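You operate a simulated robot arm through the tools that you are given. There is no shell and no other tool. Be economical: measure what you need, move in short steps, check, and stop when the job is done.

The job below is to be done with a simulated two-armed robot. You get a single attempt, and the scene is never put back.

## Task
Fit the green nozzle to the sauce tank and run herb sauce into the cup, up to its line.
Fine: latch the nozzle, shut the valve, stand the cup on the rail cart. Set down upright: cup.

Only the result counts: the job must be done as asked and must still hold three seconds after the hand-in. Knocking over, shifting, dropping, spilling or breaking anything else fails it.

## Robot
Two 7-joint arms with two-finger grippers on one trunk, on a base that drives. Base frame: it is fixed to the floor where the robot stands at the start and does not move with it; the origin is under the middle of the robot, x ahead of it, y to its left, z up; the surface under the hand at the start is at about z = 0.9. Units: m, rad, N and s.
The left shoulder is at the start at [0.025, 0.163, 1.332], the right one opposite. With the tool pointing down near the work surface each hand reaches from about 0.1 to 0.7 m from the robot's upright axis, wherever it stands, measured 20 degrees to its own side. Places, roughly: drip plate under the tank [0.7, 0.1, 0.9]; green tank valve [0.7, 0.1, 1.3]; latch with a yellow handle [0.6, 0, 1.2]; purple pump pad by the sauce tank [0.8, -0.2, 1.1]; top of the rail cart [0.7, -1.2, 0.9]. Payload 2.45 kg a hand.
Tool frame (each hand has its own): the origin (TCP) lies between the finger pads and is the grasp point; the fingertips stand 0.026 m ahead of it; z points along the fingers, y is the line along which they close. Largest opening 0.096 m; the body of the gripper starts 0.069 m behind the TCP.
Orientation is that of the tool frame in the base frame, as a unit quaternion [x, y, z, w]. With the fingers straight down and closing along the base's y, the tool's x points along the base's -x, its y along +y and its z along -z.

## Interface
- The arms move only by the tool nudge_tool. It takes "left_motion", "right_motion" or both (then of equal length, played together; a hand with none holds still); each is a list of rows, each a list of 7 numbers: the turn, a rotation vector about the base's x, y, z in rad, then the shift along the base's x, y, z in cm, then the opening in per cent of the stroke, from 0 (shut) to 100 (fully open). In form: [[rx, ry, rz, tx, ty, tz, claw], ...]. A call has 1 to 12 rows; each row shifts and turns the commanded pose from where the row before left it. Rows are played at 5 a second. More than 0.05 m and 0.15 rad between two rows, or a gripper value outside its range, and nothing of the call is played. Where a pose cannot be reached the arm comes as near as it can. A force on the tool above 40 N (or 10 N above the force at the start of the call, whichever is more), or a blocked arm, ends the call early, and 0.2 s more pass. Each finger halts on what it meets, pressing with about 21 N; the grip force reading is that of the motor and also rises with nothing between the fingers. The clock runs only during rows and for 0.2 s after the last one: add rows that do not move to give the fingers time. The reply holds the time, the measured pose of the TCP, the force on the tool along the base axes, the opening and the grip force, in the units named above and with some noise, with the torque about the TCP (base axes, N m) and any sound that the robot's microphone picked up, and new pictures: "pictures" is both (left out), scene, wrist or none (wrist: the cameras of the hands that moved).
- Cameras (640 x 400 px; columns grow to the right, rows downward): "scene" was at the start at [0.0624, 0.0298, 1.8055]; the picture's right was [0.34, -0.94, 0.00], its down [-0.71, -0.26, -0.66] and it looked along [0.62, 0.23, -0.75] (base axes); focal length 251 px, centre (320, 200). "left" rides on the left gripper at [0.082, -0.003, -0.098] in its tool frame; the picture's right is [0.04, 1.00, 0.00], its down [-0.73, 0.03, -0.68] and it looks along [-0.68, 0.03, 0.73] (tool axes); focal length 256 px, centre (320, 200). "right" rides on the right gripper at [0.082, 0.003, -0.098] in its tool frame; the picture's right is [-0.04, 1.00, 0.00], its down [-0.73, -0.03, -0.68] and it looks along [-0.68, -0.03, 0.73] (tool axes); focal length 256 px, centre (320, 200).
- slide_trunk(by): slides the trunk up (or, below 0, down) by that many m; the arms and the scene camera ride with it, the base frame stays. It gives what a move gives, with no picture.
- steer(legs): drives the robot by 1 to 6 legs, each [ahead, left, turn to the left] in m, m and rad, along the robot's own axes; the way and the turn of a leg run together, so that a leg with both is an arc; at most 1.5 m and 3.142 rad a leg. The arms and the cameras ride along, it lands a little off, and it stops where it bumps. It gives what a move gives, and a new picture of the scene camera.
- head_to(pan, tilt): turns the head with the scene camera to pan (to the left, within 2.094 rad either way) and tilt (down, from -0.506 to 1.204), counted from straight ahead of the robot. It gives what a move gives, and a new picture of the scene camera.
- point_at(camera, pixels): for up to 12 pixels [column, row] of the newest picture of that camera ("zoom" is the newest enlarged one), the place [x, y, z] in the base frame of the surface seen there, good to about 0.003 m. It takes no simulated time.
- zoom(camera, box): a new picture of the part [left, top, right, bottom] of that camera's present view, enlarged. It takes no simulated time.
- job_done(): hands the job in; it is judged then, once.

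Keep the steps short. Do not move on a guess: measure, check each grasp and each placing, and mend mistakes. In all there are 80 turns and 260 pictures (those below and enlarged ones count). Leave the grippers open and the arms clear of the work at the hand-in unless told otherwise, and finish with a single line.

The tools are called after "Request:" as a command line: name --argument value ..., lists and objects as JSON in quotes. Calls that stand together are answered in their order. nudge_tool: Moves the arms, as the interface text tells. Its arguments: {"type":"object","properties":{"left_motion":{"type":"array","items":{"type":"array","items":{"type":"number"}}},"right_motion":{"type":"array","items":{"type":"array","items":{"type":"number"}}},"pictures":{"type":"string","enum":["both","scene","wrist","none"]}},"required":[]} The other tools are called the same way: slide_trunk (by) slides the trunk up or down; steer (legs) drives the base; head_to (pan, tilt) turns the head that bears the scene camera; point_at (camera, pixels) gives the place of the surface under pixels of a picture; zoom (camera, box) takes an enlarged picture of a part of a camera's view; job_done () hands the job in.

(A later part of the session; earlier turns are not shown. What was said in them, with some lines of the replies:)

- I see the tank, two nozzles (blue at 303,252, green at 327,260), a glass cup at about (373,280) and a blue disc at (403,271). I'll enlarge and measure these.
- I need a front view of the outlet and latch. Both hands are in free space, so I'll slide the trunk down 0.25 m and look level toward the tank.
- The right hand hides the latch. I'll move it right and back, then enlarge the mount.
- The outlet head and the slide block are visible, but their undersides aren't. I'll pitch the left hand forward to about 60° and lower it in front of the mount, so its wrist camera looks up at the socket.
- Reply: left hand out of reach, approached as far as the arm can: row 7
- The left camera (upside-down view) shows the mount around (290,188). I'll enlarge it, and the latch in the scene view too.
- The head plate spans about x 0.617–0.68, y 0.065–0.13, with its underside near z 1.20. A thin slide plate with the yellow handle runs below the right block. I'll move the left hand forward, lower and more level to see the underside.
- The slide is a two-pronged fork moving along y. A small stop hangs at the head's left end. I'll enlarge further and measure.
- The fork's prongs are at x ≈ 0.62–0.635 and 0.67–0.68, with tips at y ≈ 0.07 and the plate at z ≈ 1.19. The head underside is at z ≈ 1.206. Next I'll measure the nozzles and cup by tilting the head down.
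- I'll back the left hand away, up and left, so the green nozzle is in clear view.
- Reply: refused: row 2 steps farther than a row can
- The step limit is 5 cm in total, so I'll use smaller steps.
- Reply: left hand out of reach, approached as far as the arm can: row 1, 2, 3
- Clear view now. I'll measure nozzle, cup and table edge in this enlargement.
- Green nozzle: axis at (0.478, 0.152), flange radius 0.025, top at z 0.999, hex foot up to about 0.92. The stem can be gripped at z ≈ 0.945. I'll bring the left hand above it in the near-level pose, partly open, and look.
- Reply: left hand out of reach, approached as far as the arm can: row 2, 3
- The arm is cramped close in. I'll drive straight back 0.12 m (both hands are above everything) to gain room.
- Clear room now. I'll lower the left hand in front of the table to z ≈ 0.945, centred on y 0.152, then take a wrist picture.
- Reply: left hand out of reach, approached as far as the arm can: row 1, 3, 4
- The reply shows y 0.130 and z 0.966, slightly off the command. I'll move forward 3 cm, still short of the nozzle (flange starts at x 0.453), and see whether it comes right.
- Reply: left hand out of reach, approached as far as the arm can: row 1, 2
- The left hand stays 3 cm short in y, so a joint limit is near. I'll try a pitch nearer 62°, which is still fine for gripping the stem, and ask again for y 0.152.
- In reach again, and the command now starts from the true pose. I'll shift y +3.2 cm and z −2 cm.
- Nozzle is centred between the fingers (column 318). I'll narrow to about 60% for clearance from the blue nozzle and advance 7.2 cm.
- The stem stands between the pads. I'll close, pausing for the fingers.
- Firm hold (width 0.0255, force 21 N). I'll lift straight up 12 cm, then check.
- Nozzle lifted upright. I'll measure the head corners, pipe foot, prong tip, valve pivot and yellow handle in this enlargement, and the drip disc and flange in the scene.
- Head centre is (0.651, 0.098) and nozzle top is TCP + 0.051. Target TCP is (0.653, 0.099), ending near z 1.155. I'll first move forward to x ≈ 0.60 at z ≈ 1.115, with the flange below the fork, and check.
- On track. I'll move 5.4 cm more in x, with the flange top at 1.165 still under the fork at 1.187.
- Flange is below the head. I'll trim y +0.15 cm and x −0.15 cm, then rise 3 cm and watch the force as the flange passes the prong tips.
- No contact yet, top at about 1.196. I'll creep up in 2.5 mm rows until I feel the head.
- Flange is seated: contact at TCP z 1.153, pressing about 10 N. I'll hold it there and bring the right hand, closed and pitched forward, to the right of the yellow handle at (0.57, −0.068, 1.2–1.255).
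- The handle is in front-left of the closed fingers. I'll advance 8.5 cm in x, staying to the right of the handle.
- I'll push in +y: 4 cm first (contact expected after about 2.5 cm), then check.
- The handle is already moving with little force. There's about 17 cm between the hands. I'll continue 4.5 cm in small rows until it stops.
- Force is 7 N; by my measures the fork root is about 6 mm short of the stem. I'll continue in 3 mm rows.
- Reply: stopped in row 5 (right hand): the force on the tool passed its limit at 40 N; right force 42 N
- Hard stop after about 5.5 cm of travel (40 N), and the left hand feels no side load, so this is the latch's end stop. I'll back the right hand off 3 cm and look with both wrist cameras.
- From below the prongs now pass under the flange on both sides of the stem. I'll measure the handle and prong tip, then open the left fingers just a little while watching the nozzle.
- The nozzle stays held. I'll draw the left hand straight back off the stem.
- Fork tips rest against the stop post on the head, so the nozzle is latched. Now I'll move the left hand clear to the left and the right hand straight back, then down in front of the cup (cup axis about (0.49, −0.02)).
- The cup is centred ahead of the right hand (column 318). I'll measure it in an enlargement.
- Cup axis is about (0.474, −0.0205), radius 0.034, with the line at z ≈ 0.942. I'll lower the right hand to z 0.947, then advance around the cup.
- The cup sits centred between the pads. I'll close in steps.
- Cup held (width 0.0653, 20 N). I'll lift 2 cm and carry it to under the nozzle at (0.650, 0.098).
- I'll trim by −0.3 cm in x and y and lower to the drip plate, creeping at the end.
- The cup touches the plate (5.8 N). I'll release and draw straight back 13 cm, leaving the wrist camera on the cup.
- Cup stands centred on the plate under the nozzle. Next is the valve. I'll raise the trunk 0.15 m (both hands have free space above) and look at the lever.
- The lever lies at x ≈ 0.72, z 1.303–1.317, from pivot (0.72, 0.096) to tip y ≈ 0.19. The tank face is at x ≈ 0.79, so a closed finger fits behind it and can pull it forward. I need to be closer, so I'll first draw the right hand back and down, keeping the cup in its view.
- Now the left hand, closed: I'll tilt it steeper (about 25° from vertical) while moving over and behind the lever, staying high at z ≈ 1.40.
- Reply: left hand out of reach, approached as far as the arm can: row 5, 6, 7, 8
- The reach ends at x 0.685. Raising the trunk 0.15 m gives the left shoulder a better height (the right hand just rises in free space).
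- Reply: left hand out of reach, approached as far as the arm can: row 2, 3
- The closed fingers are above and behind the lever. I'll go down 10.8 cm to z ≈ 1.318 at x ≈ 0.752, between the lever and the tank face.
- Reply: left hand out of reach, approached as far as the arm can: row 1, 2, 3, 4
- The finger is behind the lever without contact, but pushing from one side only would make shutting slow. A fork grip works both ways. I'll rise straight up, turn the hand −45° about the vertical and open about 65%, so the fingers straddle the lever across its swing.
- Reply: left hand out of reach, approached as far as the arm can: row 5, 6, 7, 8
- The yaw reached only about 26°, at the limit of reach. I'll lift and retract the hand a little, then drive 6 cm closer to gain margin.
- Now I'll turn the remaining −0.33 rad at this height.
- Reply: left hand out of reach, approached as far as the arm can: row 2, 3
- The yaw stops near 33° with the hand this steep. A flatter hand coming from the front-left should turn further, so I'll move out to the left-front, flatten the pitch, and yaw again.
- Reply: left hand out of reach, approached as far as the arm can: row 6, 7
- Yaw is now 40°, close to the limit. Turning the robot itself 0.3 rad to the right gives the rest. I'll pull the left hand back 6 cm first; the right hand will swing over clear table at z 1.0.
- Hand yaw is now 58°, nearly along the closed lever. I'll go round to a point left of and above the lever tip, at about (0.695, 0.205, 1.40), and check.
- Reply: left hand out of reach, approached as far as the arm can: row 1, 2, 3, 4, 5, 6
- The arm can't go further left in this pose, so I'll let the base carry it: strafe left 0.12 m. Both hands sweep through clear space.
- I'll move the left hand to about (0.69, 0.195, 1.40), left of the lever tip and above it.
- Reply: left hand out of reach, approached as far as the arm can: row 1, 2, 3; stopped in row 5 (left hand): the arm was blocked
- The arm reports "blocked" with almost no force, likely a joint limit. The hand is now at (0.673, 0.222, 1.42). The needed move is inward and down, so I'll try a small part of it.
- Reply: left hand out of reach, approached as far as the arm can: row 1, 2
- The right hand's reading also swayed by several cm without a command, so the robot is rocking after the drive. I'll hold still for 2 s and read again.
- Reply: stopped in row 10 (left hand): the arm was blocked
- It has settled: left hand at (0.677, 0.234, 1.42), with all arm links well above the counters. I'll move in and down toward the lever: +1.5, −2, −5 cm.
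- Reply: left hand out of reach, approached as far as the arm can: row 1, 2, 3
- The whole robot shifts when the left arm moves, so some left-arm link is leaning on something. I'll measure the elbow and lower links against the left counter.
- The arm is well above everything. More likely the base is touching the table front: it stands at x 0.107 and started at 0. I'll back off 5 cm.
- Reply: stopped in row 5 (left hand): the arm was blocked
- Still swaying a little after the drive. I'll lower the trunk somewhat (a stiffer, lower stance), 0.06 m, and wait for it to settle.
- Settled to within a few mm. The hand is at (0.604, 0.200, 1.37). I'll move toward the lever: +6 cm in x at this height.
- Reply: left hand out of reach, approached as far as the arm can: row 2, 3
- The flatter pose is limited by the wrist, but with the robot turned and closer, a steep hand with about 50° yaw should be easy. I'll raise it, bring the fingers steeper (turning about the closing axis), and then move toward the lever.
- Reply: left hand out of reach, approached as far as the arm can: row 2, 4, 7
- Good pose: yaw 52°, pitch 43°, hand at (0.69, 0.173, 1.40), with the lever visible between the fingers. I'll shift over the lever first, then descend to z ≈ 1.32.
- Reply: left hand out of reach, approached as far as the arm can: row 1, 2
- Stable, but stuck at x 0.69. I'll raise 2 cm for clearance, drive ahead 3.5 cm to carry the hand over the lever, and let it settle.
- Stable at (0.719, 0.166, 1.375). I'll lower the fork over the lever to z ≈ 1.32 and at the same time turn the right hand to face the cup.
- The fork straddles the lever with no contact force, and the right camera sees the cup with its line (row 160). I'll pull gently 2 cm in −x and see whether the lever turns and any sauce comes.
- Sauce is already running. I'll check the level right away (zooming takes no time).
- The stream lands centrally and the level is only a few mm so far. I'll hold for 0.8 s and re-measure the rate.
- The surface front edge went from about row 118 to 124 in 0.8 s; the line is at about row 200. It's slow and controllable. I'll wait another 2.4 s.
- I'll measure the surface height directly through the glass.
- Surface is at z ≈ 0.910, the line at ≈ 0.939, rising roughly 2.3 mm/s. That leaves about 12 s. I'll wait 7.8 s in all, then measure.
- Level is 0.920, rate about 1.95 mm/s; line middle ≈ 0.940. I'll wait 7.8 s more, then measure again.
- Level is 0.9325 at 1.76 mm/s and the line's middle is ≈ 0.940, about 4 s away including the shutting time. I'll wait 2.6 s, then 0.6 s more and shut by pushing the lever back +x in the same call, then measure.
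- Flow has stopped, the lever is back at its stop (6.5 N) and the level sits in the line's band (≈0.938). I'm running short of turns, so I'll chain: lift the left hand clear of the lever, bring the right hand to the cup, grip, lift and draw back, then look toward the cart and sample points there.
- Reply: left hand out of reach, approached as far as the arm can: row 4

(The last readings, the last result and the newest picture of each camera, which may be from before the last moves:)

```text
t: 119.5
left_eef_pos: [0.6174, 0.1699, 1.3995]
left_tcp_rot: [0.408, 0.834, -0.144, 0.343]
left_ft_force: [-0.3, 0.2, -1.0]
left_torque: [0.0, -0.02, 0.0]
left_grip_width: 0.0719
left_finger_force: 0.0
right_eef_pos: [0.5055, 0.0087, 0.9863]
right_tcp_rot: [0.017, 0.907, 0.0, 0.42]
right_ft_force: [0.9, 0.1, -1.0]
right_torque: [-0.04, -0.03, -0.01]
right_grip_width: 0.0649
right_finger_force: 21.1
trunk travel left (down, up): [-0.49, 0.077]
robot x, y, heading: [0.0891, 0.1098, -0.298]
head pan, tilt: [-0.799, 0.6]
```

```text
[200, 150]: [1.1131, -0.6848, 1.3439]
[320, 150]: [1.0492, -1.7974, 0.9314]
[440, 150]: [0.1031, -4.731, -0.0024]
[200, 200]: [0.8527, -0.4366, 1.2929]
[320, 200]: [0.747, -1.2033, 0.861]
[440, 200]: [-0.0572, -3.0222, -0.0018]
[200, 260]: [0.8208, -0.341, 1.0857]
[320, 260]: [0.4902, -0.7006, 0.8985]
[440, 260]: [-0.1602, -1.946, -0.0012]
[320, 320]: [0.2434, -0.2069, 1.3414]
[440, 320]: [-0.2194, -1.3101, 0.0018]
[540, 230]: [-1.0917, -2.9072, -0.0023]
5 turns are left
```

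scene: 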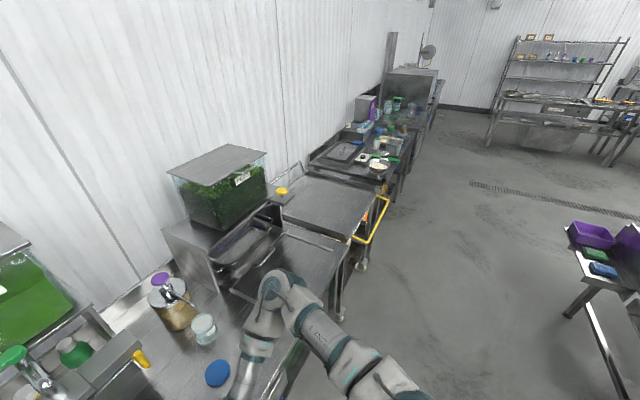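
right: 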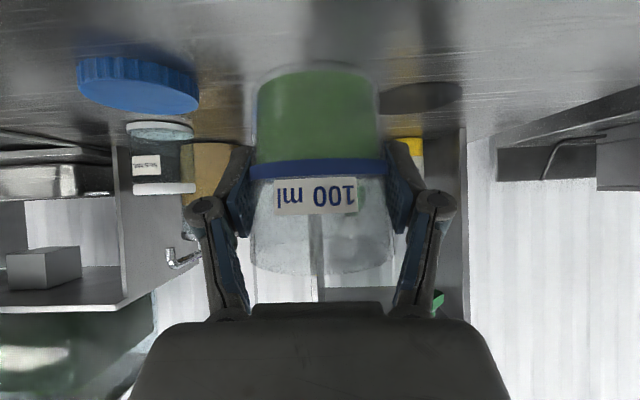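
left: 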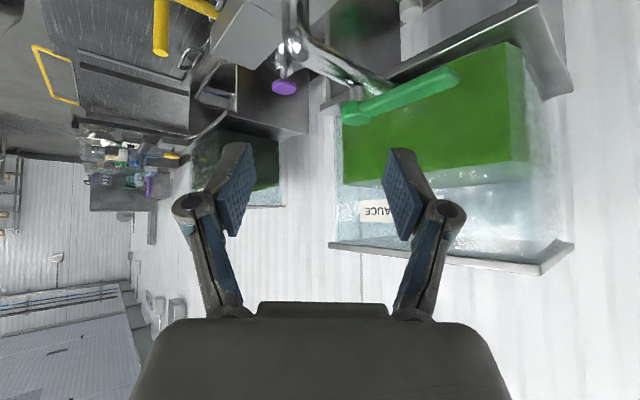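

Cup gripped and lifted level. The cart top shows at about (0.75, −1.20, 0.861), with its yellow handle bar at x ≈ 0.35. I'll drive back, square up, strafe right, come ahead a little, then look down at the cart and sample its top.

Request:
steer --legs '[[-0.35, 0, 0], [0, 0, 0.3], [0, -1.31, 0], [0.17, 0, 0]]'

Request:
head_to --pan -0.1 --tilt 0.8

Request:
point_at --camera "scene" --pixels '[[240, 120], [320, 120], [400, 120], [240, 180], [320, 180], [400, 180], [240, 230], [320, 230], [400, 230], [260, 280], [330, 280], [400, 280]]'

Request:
nudge_tool --right_motion '[[0, 0, 0, 0, 0, 0, 55], [0, 0, 0, 0, 0, 0, 55], [0, 0, 0, 0, 0, 0, 55], [0, 0, 0, 0, 0, 0, 55], [0, 0, 0, 0, 0, 0, 55], [0, 0, 0, 0, 0, 0, 55]]' --pictures "wrist"

```text
t: 130.0
left_eef_pos: [0.4203, -0.8766, 1.4022]
left_tcp_rot: [0.271, 0.887, -0.089, 0.363]
left_ft_force: [0.7, 0.8, 0.2]
left_torque: [-0.02, -0.01, -0.02]
left_grip_width: 0.0719
left_finger_force: 0.1
right_eef_pos: [0.3665, -1.0667, 0.9867]
right_tcp_rot: [-0.126, 0.899, 0.065, 0.415]
right_ft_force: [-0.2, -0.3, -0.3]
right_torque: [-0.03, 0.02, -0.03]
right_grip_width: 0.0651
right_finger_force: 20.8
trunk travel left (down, up): [-0.49, 0.077]
robot x, y, heading: [-0.0578, -1.1053, 0.012]
head pan, tilt: [-0.799, 0.6]
```

scene: 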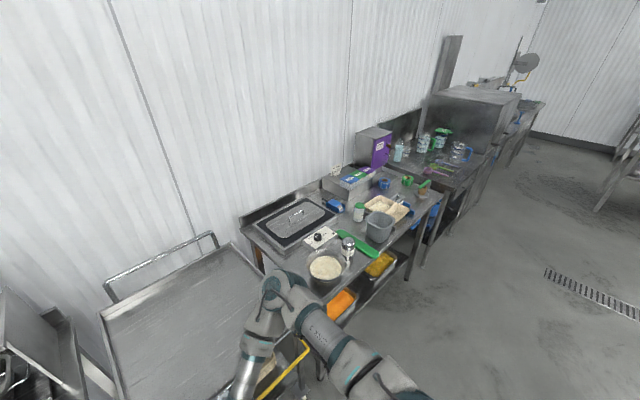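

```text
t: 131.0
left_eef_pos: [0.4213, -0.8842, 1.4023]
left_tcp_rot: [0.272, 0.887, -0.087, 0.363]
left_ft_force: [-0.1, -0.2, 0.0]
left_torque: [-0.01, 0.01, -0.01]
left_grip_width: 0.072
left_finger_force: 0.0
right_eef_pos: [0.3665, -1.0722, 0.9878]
right_tcp_rot: [-0.125, 0.899, 0.068, 0.415]
right_ft_force: [-0.3, 0.0, -1.4]
right_torque: [0.0, 0.03, 0.0]
right_grip_width: 0.0653
right_finger_force: 20.4
trunk travel left (down, up): [-0.49, 0.077]
robot x, y, heading: [-0.0563, -1.1039, 0.017]
head pan, tilt: [-0.099, 0.799]
```

scene: 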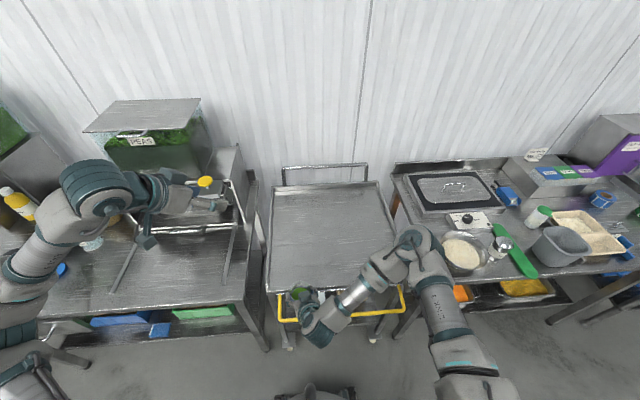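

```text
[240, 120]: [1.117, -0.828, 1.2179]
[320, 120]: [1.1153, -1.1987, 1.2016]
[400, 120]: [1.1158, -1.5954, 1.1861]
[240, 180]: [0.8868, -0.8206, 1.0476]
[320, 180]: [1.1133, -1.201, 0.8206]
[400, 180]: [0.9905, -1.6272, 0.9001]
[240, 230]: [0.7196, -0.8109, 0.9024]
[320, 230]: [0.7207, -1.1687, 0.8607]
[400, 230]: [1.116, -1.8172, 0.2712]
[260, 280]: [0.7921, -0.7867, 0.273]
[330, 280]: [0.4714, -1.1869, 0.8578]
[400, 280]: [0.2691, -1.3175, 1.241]
```

```text
t: 132.4
left_eef_pos: [0.4214, -0.8846, 1.4025]
left_tcp_rot: [0.272, 0.887, -0.086, 0.362]
left_ft_force: [-0.2, 0.1, -0.7]
left_torque: [-0.03, -0.01, -0.02]
left_grip_width: 0.0719
left_finger_force: 0.0
right_eef_pos: [0.3673, -1.072, 0.9869]
right_tcp_rot: [-0.125, 0.898, 0.067, 0.416]
right_ft_force: [-0.1, 0.8, -1.8]
right_torque: [-0.02, 0.02, 0.01]
right_grip_width: 0.0652
right_finger_force: 20.6
trunk travel left (down, up): [-0.49, 0.077]
robot x, y, heading: [-0.0586, -1.1016, 0.015]
head pan, tilt: [-0.099, 0.799]
4 turns are left
```

right: 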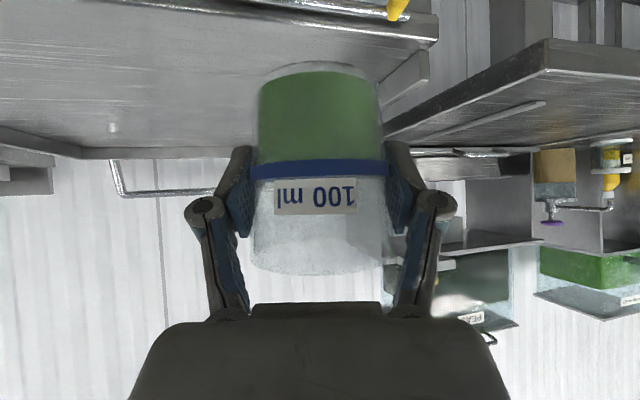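

Cup steady at (0.367, −1.072, 0.987). The cart top is free, z ≈ 0.860, spanning about x 0.45–0.95 and y −0.95 to −1.45. I'll carry the cup over to (0.62, −1.17), lower most of the way, then creep to just contact.

Request:
nudge_tool --right_motion '[[0, 0, 0, 2, -0.6, 0, 55], [0, 0, 0, 3, -1.2, 0, 55], [0, 0, 0, 3.3, -1.3, 0, 55], [0, 0, 0, 3.3, -1.3, 0, 55], [0, 0, 0, 3.3, -1.3, 0, 55], [0, 0, 0, 3.3, -1.3, 0, 55], [0, 0, 0, 3, -1.3, 0, 55], [0, 0, 0, 2.4, -1, 0, 55], [0, 0, 0, 1.7, -0.5, 0, 55], [0, 0, 0, 0, 0, 0, 55]]' --pictures "none"

Request:
nudge_tool --right_motion '[[0, 0, 0, 0, 0, -1.5, 55], [0, 0, 0, 0, 0, -2, 55], [0, 0, 0, 0, 0, -2, 55], [0, 0, 0, 0, 0, -1.2, 55], [0, 0, 0, 0, 0, -0.3, 55], [0, 0, 0, 0, 0, 0, 55]]' --pictures "none"

Request:
nudge_tool --right_motion '[[0, 0, 0, 0, 0, -0.2, 55], [0, 0, 0, 0, 0, -0.2, 55], [0, 0, 0, 0, 0, -0.2, 55], [0, 0, 0, 0, 0, -0.2, 55], [0, 0, 0, 0, 0, -0.1, 55], [0, 0, 0, 0, 0, 0, 55]]' --pictures "both"

Request:
zoom --camera "right" --box '[220, 20, 420, 180]'

Request:
point_at --camera "right" --pixels '[[240, 60], [320, 50], [400, 60], [320, 30], [200, 80], [320, 75]]'

```text
t: 134.6
left_eef_pos: [0.4221, -0.8828, 1.4022]
left_tcp_rot: [0.272, 0.887, -0.087, 0.362]
left_ft_force: [0.3, -0.1, 0.4]
left_torque: [-0.01, 0.02, 0.01]
left_grip_width: 0.0719
left_finger_force: 0.1
right_eef_pos: [0.6194, -1.17, 0.9858]
right_tcp_rot: [-0.125, 0.899, 0.067, 0.415]
right_ft_force: [0.2, 0.7, -1.7]
right_torque: [0.03, -0.01, 0.01]
right_grip_width: 0.0652
right_finger_force: 21.0
trunk travel left (down, up): [-0.49, 0.077]
robot x, y, heading: [-0.0576, -1.1009, 0.015]
head pan, tilt: [-0.099, 0.799]
```

```text
t: 136.0
left_eef_pos: [0.4224, -0.8833, 1.4019]
left_tcp_rot: [0.272, 0.887, -0.087, 0.363]
left_ft_force: [0.3, 0.0, 0.2]
left_torque: [-0.02, -0.01, 0.0]
left_grip_width: 0.072
left_finger_force: 0.1
right_eef_pos: [0.6193, -1.1706, 0.9185]
right_tcp_rot: [-0.125, 0.898, 0.067, 0.416]
right_ft_force: [-0.6, 0.3, -1.0]
right_torque: [0.0, -0.01, -0.04]
right_grip_width: 0.0651
right_finger_force: 21.1
trunk travel left (down, up): [-0.49, 0.077]
robot x, y, heading: [-0.0565, -1.1021, 0.022]
head pan, tilt: [-0.099, 0.799]
```

```text
t: 137.4
left_eef_pos: [0.4219, -0.882, 1.4018]
left_tcp_rot: [0.272, 0.887, -0.087, 0.363]
left_ft_force: [0.0, -0.8, 0.2]
left_torque: [0.0, -0.05, 0.01]
left_grip_width: 0.0717
left_finger_force: 0.1
right_eef_pos: [0.6187, -1.1691, 0.9084]
right_tcp_rot: [-0.126, 0.898, 0.068, 0.415]
right_ft_force: [1.1, -0.3, -1.1]
right_torque: [0.0, 0.02, 0.0]
right_grip_width: 0.0651
right_finger_force: 21.0
trunk travel left (down, up): [-0.49, 0.077]
robot x, y, heading: [-0.0545, -1.1022, 0.013]
head pan, tilt: [-0.099, 0.799]
```

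scene: 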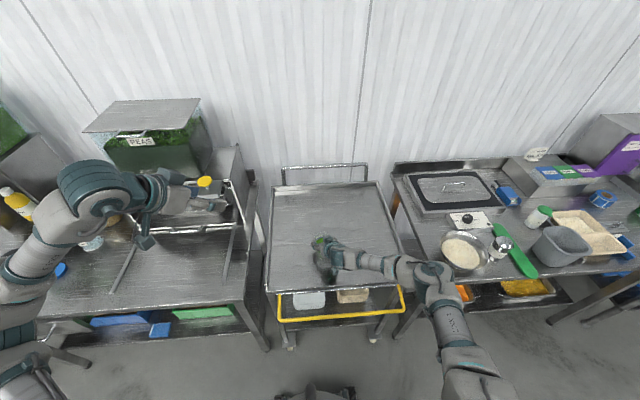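
right: 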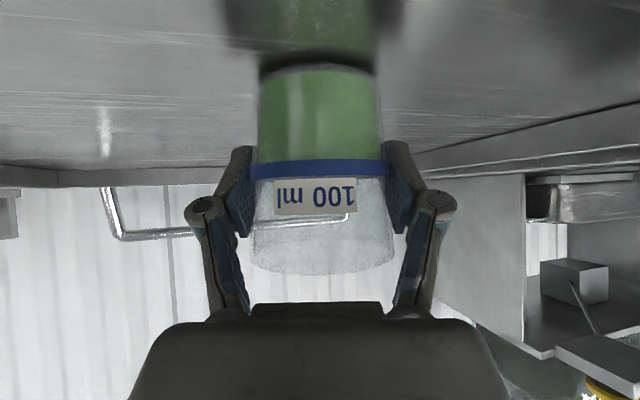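

```text
2.50 times, centred on (320, 100) of right
```

zoom: 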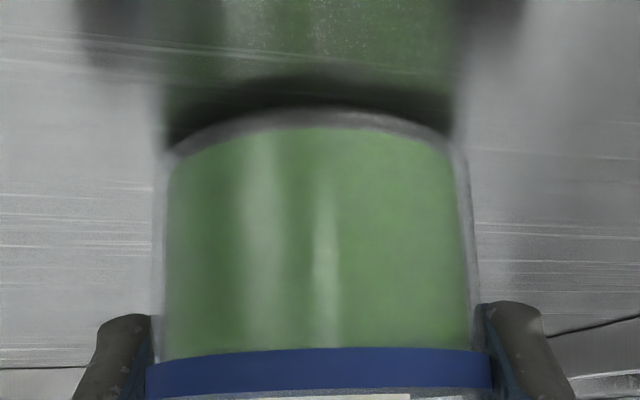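

```text
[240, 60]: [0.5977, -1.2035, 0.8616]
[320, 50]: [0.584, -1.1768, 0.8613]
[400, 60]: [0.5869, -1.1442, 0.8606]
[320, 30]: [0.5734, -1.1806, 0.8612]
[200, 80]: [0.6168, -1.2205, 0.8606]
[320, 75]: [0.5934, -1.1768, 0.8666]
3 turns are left
```

No contact yet (force −1 N), cart top at 0.861, cup bottom about 1–2 mm above. I'll creep 3 mm more, then release in steps, draw back along the hand's axis, and check with pictures.

Request:
nudge_tool --right_motion '[[0, 0, 0, 0, 0, -0.1, 55], [0, 0, 0, 0, 0, -0.1, 55], [0, 0, 0, 0, 0, -0.1, 55], [0, 0, 0, 0, 0, 0, 55]]' --pictures "none"

Request:
nudge_tool --right_motion '[[0, 0, 0, 0, 0, 0, 66], [0, 0, 0, 0, 0, 0, 70], [0, 0, 0, 0, 0, 0, 80], [0, 0, 0, 0, 0, 0, 95], [0, 0, 0, 0, 0, 0, 95], [0, 0, 0, 0, 0, 0, 95]]' --pictures "wrist"

Request:
nudge_tool --right_motion '[[0, 0, 0, -1.5, -0.43, 0, 95], [0, 0, 0, -2.9, -0.83, 0, 95], [0, 0, 0, -2.9, -0.83, 0, 95], [0, 0, 0, -2.9, -0.83, 0.5, 95], [0, 0, 0, -2.9, -0.83, 1.5, 95], [0, 0, 0, -2.9, -0.83, 2, 95], [0, 0, 0, 0, 0, 2, 95], [0, 0, 0, 0, 0, 0, 95]]' --pictures "both"

Request:
zoom --camera "scene" --box '[250, 170, 410, 310]'

Request:
head_to --pan 0.95 --tilt 0.5

```text
t: 138.4
left_eef_pos: [0.4192, -0.8828, 1.4028]
left_tcp_rot: [0.273, 0.887, -0.088, 0.362]
left_ft_force: [-0.2, -0.5, -0.5]
left_torque: [0.0, 0.02, -0.03]
left_grip_width: 0.072
left_finger_force: 0.2
right_eef_pos: [0.6196, -1.1683, 0.9076]
right_tcp_rot: [-0.126, 0.897, 0.068, 0.418]
right_ft_force: [0.9, 0.7, 14.8]
right_torque: [-0.12, 0.06, -0.01]
right_grip_width: 0.0653
right_finger_force: 21.3
trunk travel left (down, up): [-0.49, 0.077]
robot x, y, heading: [-0.0511, -1.101, 0.016]
head pan, tilt: [-0.099, 0.799]
```

```text
t: 139.8
left_eef_pos: [0.4199, -0.8825, 1.4017]
left_tcp_rot: [0.272, 0.887, -0.087, 0.363]
left_ft_force: [-0.3, 0.5, -0.1]
left_torque: [0.0, -0.03, 0.0]
left_grip_width: 0.0723
left_finger_force: 0.0
right_eef_pos: [0.6196, -1.169, 0.9056]
right_tcp_rot: [-0.126, 0.898, 0.067, 0.416]
right_ft_force: [-0.8, 0.2, -1.3]
right_torque: [0.0, -0.01, 0.0]
right_grip_width: 0.0913
right_finger_force: 0.0
trunk travel left (down, up): [-0.49, 0.077]
robot x, y, heading: [-0.0595, -1.1002, 0.013]
head pan, tilt: [-0.099, 0.799]
```

right: 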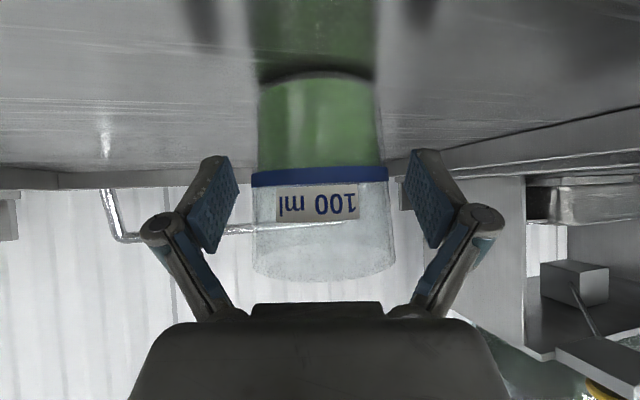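

```text
t: 141.6
left_eef_pos: [0.4218, -0.8844, 1.4023]
left_tcp_rot: [0.272, 0.887, -0.087, 0.362]
left_ft_force: [0.1, 0.3, -0.1]
left_torque: [0.0, 0.0, 0.0]
left_grip_width: 0.0717
left_finger_force: 0.0
right_eef_pos: [0.5711, -1.2083, 0.931]
right_tcp_rot: [-0.125, 0.899, 0.067, 0.415]
right_ft_force: [-0.1, -0.5, 0.9]
right_torque: [0.0, -0.03, 0.01]
right_grip_width: 0.0911
right_finger_force: 0.1
right hand out of reach, approached as far as the arm can: row 2, 3, 4, 5, 6
trunk travel left (down, up): [-0.49, 0.077]
robot x, y, heading: [-0.0573, -1.1008, 0.016]
head pan, tilt: [-0.099, 0.799]
```

scene: 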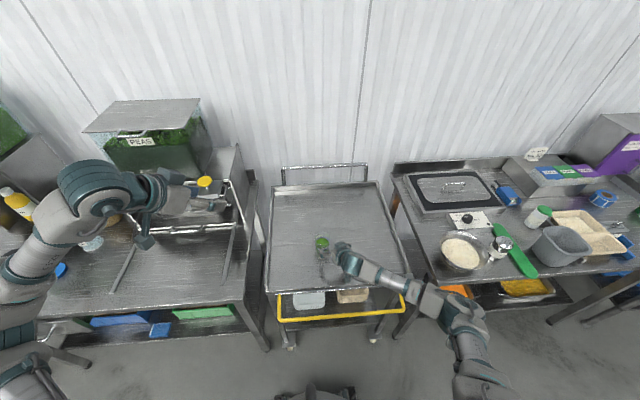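
right: 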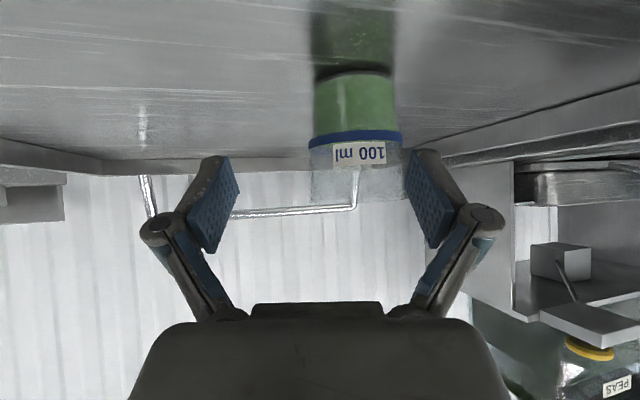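

```text
2.86 times, centred on (330, 240) of scene
```

zoom: 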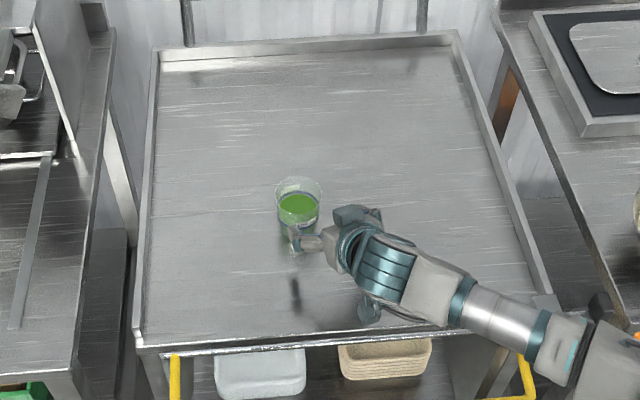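

```text
t: 142.9
left_eef_pos: [0.4213, -0.883, 1.4031]
left_tcp_rot: [0.272, 0.887, -0.087, 0.363]
left_ft_force: [-0.3, 0.1, 0.2]
left_torque: [0.01, -0.01, 0.0]
left_grip_width: 0.0719
left_finger_force: 0.1
right_eef_pos: [0.5713, -1.2087, 0.9303]
right_tcp_rot: [-0.125, 0.898, 0.068, 0.417]
right_ft_force: [0.6, 0.3, 0.3]
right_torque: [0.01, 0.0, -0.03]
right_grip_width: 0.0909
right_finger_force: 0.0
trunk travel left (down, up): [-0.49, 0.077]
robot x, y, heading: [-0.0535, -1.1048, 0.013]
head pan, tilt: [0.949, 0.499]
2 turns are left
```

scene: 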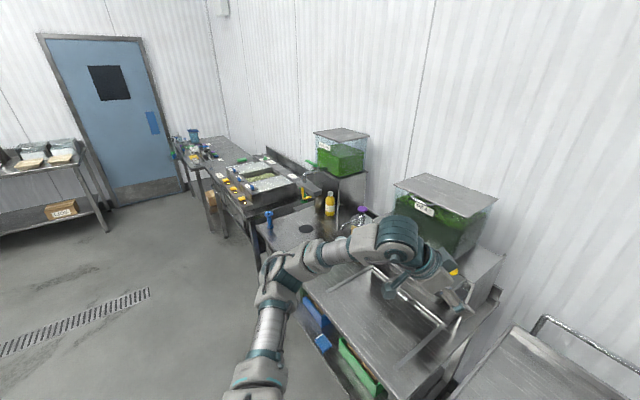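

The cup stands upright on the cart. The right hand only came back 5 cm and is still close, so I'll drive straight back 0.25 m, which carries both hands away from the cup, and check with the head on the cart.

Request:
steer --legs '[[-0.25, 0, 0]]'

Request:
head_to --pan -0.05 --tilt 0.65

Request:
zoom --camera "scene" --box '[240, 150, 420, 300]'

```text
t: 144.8
left_eef_pos: [0.1733, -0.8853, 1.4009]
left_tcp_rot: [0.272, 0.887, -0.088, 0.362]
left_ft_force: [0.4, 0.7, 0.4]
left_torque: [0.01, 0.02, 0.0]
left_grip_width: 0.0718
left_finger_force: 0.1
right_eef_pos: [0.3233, -1.2104, 0.9297]
right_tcp_rot: [-0.127, 0.899, 0.068, 0.414]
right_ft_force: [0.0, 0.6, 0.5]
right_torque: [0.01, 0.01, -0.03]
right_grip_width: 0.0914
right_finger_force: 0.1
trunk travel left (down, up): [-0.49, 0.077]
robot x, y, heading: [-0.3027, -1.1053, 0.024]
head pan, tilt: [0.949, 0.499]
```

scene: 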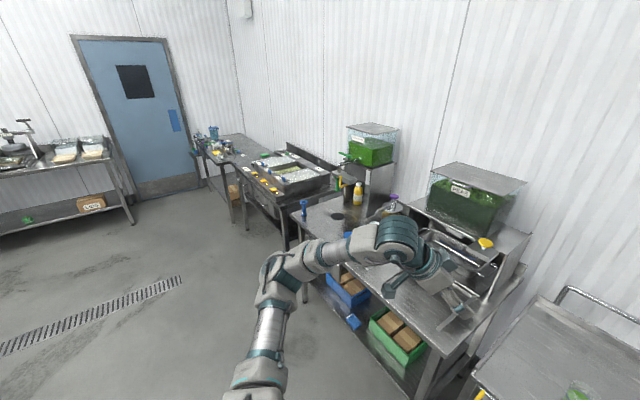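

```text
t: 146.0
left_eef_pos: [0.1678, -0.8857, 1.404]
left_tcp_rot: [0.271, 0.887, -0.085, 0.364]
left_ft_force: [-0.4, -0.4, 0.1]
left_torque: [-0.02, 0.01, 0.0]
left_grip_width: 0.0722
left_finger_force: 0.0
right_eef_pos: [0.3191, -1.2119, 0.9315]
right_tcp_rot: [-0.128, 0.897, 0.068, 0.417]
right_ft_force: [-0.6, 1.0, -0.5]
right_torque: [-0.02, 0.0, -0.06]
right_grip_width: 0.0912
right_finger_force: 0.0
trunk travel left (down, up): [-0.49, 0.077]
robot x, y, heading: [-0.3077, -1.1018, 0.019]
head pan, tilt: [-0.051, 0.649]
```

scene: 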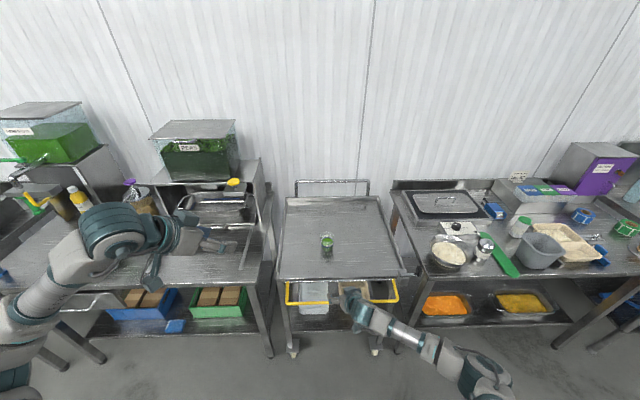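

```text
2.67 times, centred on (330, 225) of scene
1 turns are left
```

zoom: 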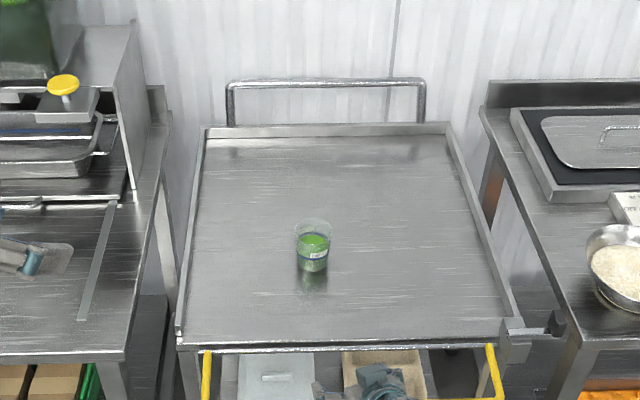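

The cup stands upright on the rail cart, filled to within the line's band. The nozzle is latched, the valve is shut, and both hands are open and clear, so I'm handing in.

Request:
job_done

```text
The job is handed in.
```

The green nozzle is latched on the sauce tank and the valve is shut; the cup, holding herb sauce to the lower edge of its 100 ml line band (about 2 mm below mid-line), stands upright on the rail cart, and the job is handed in.
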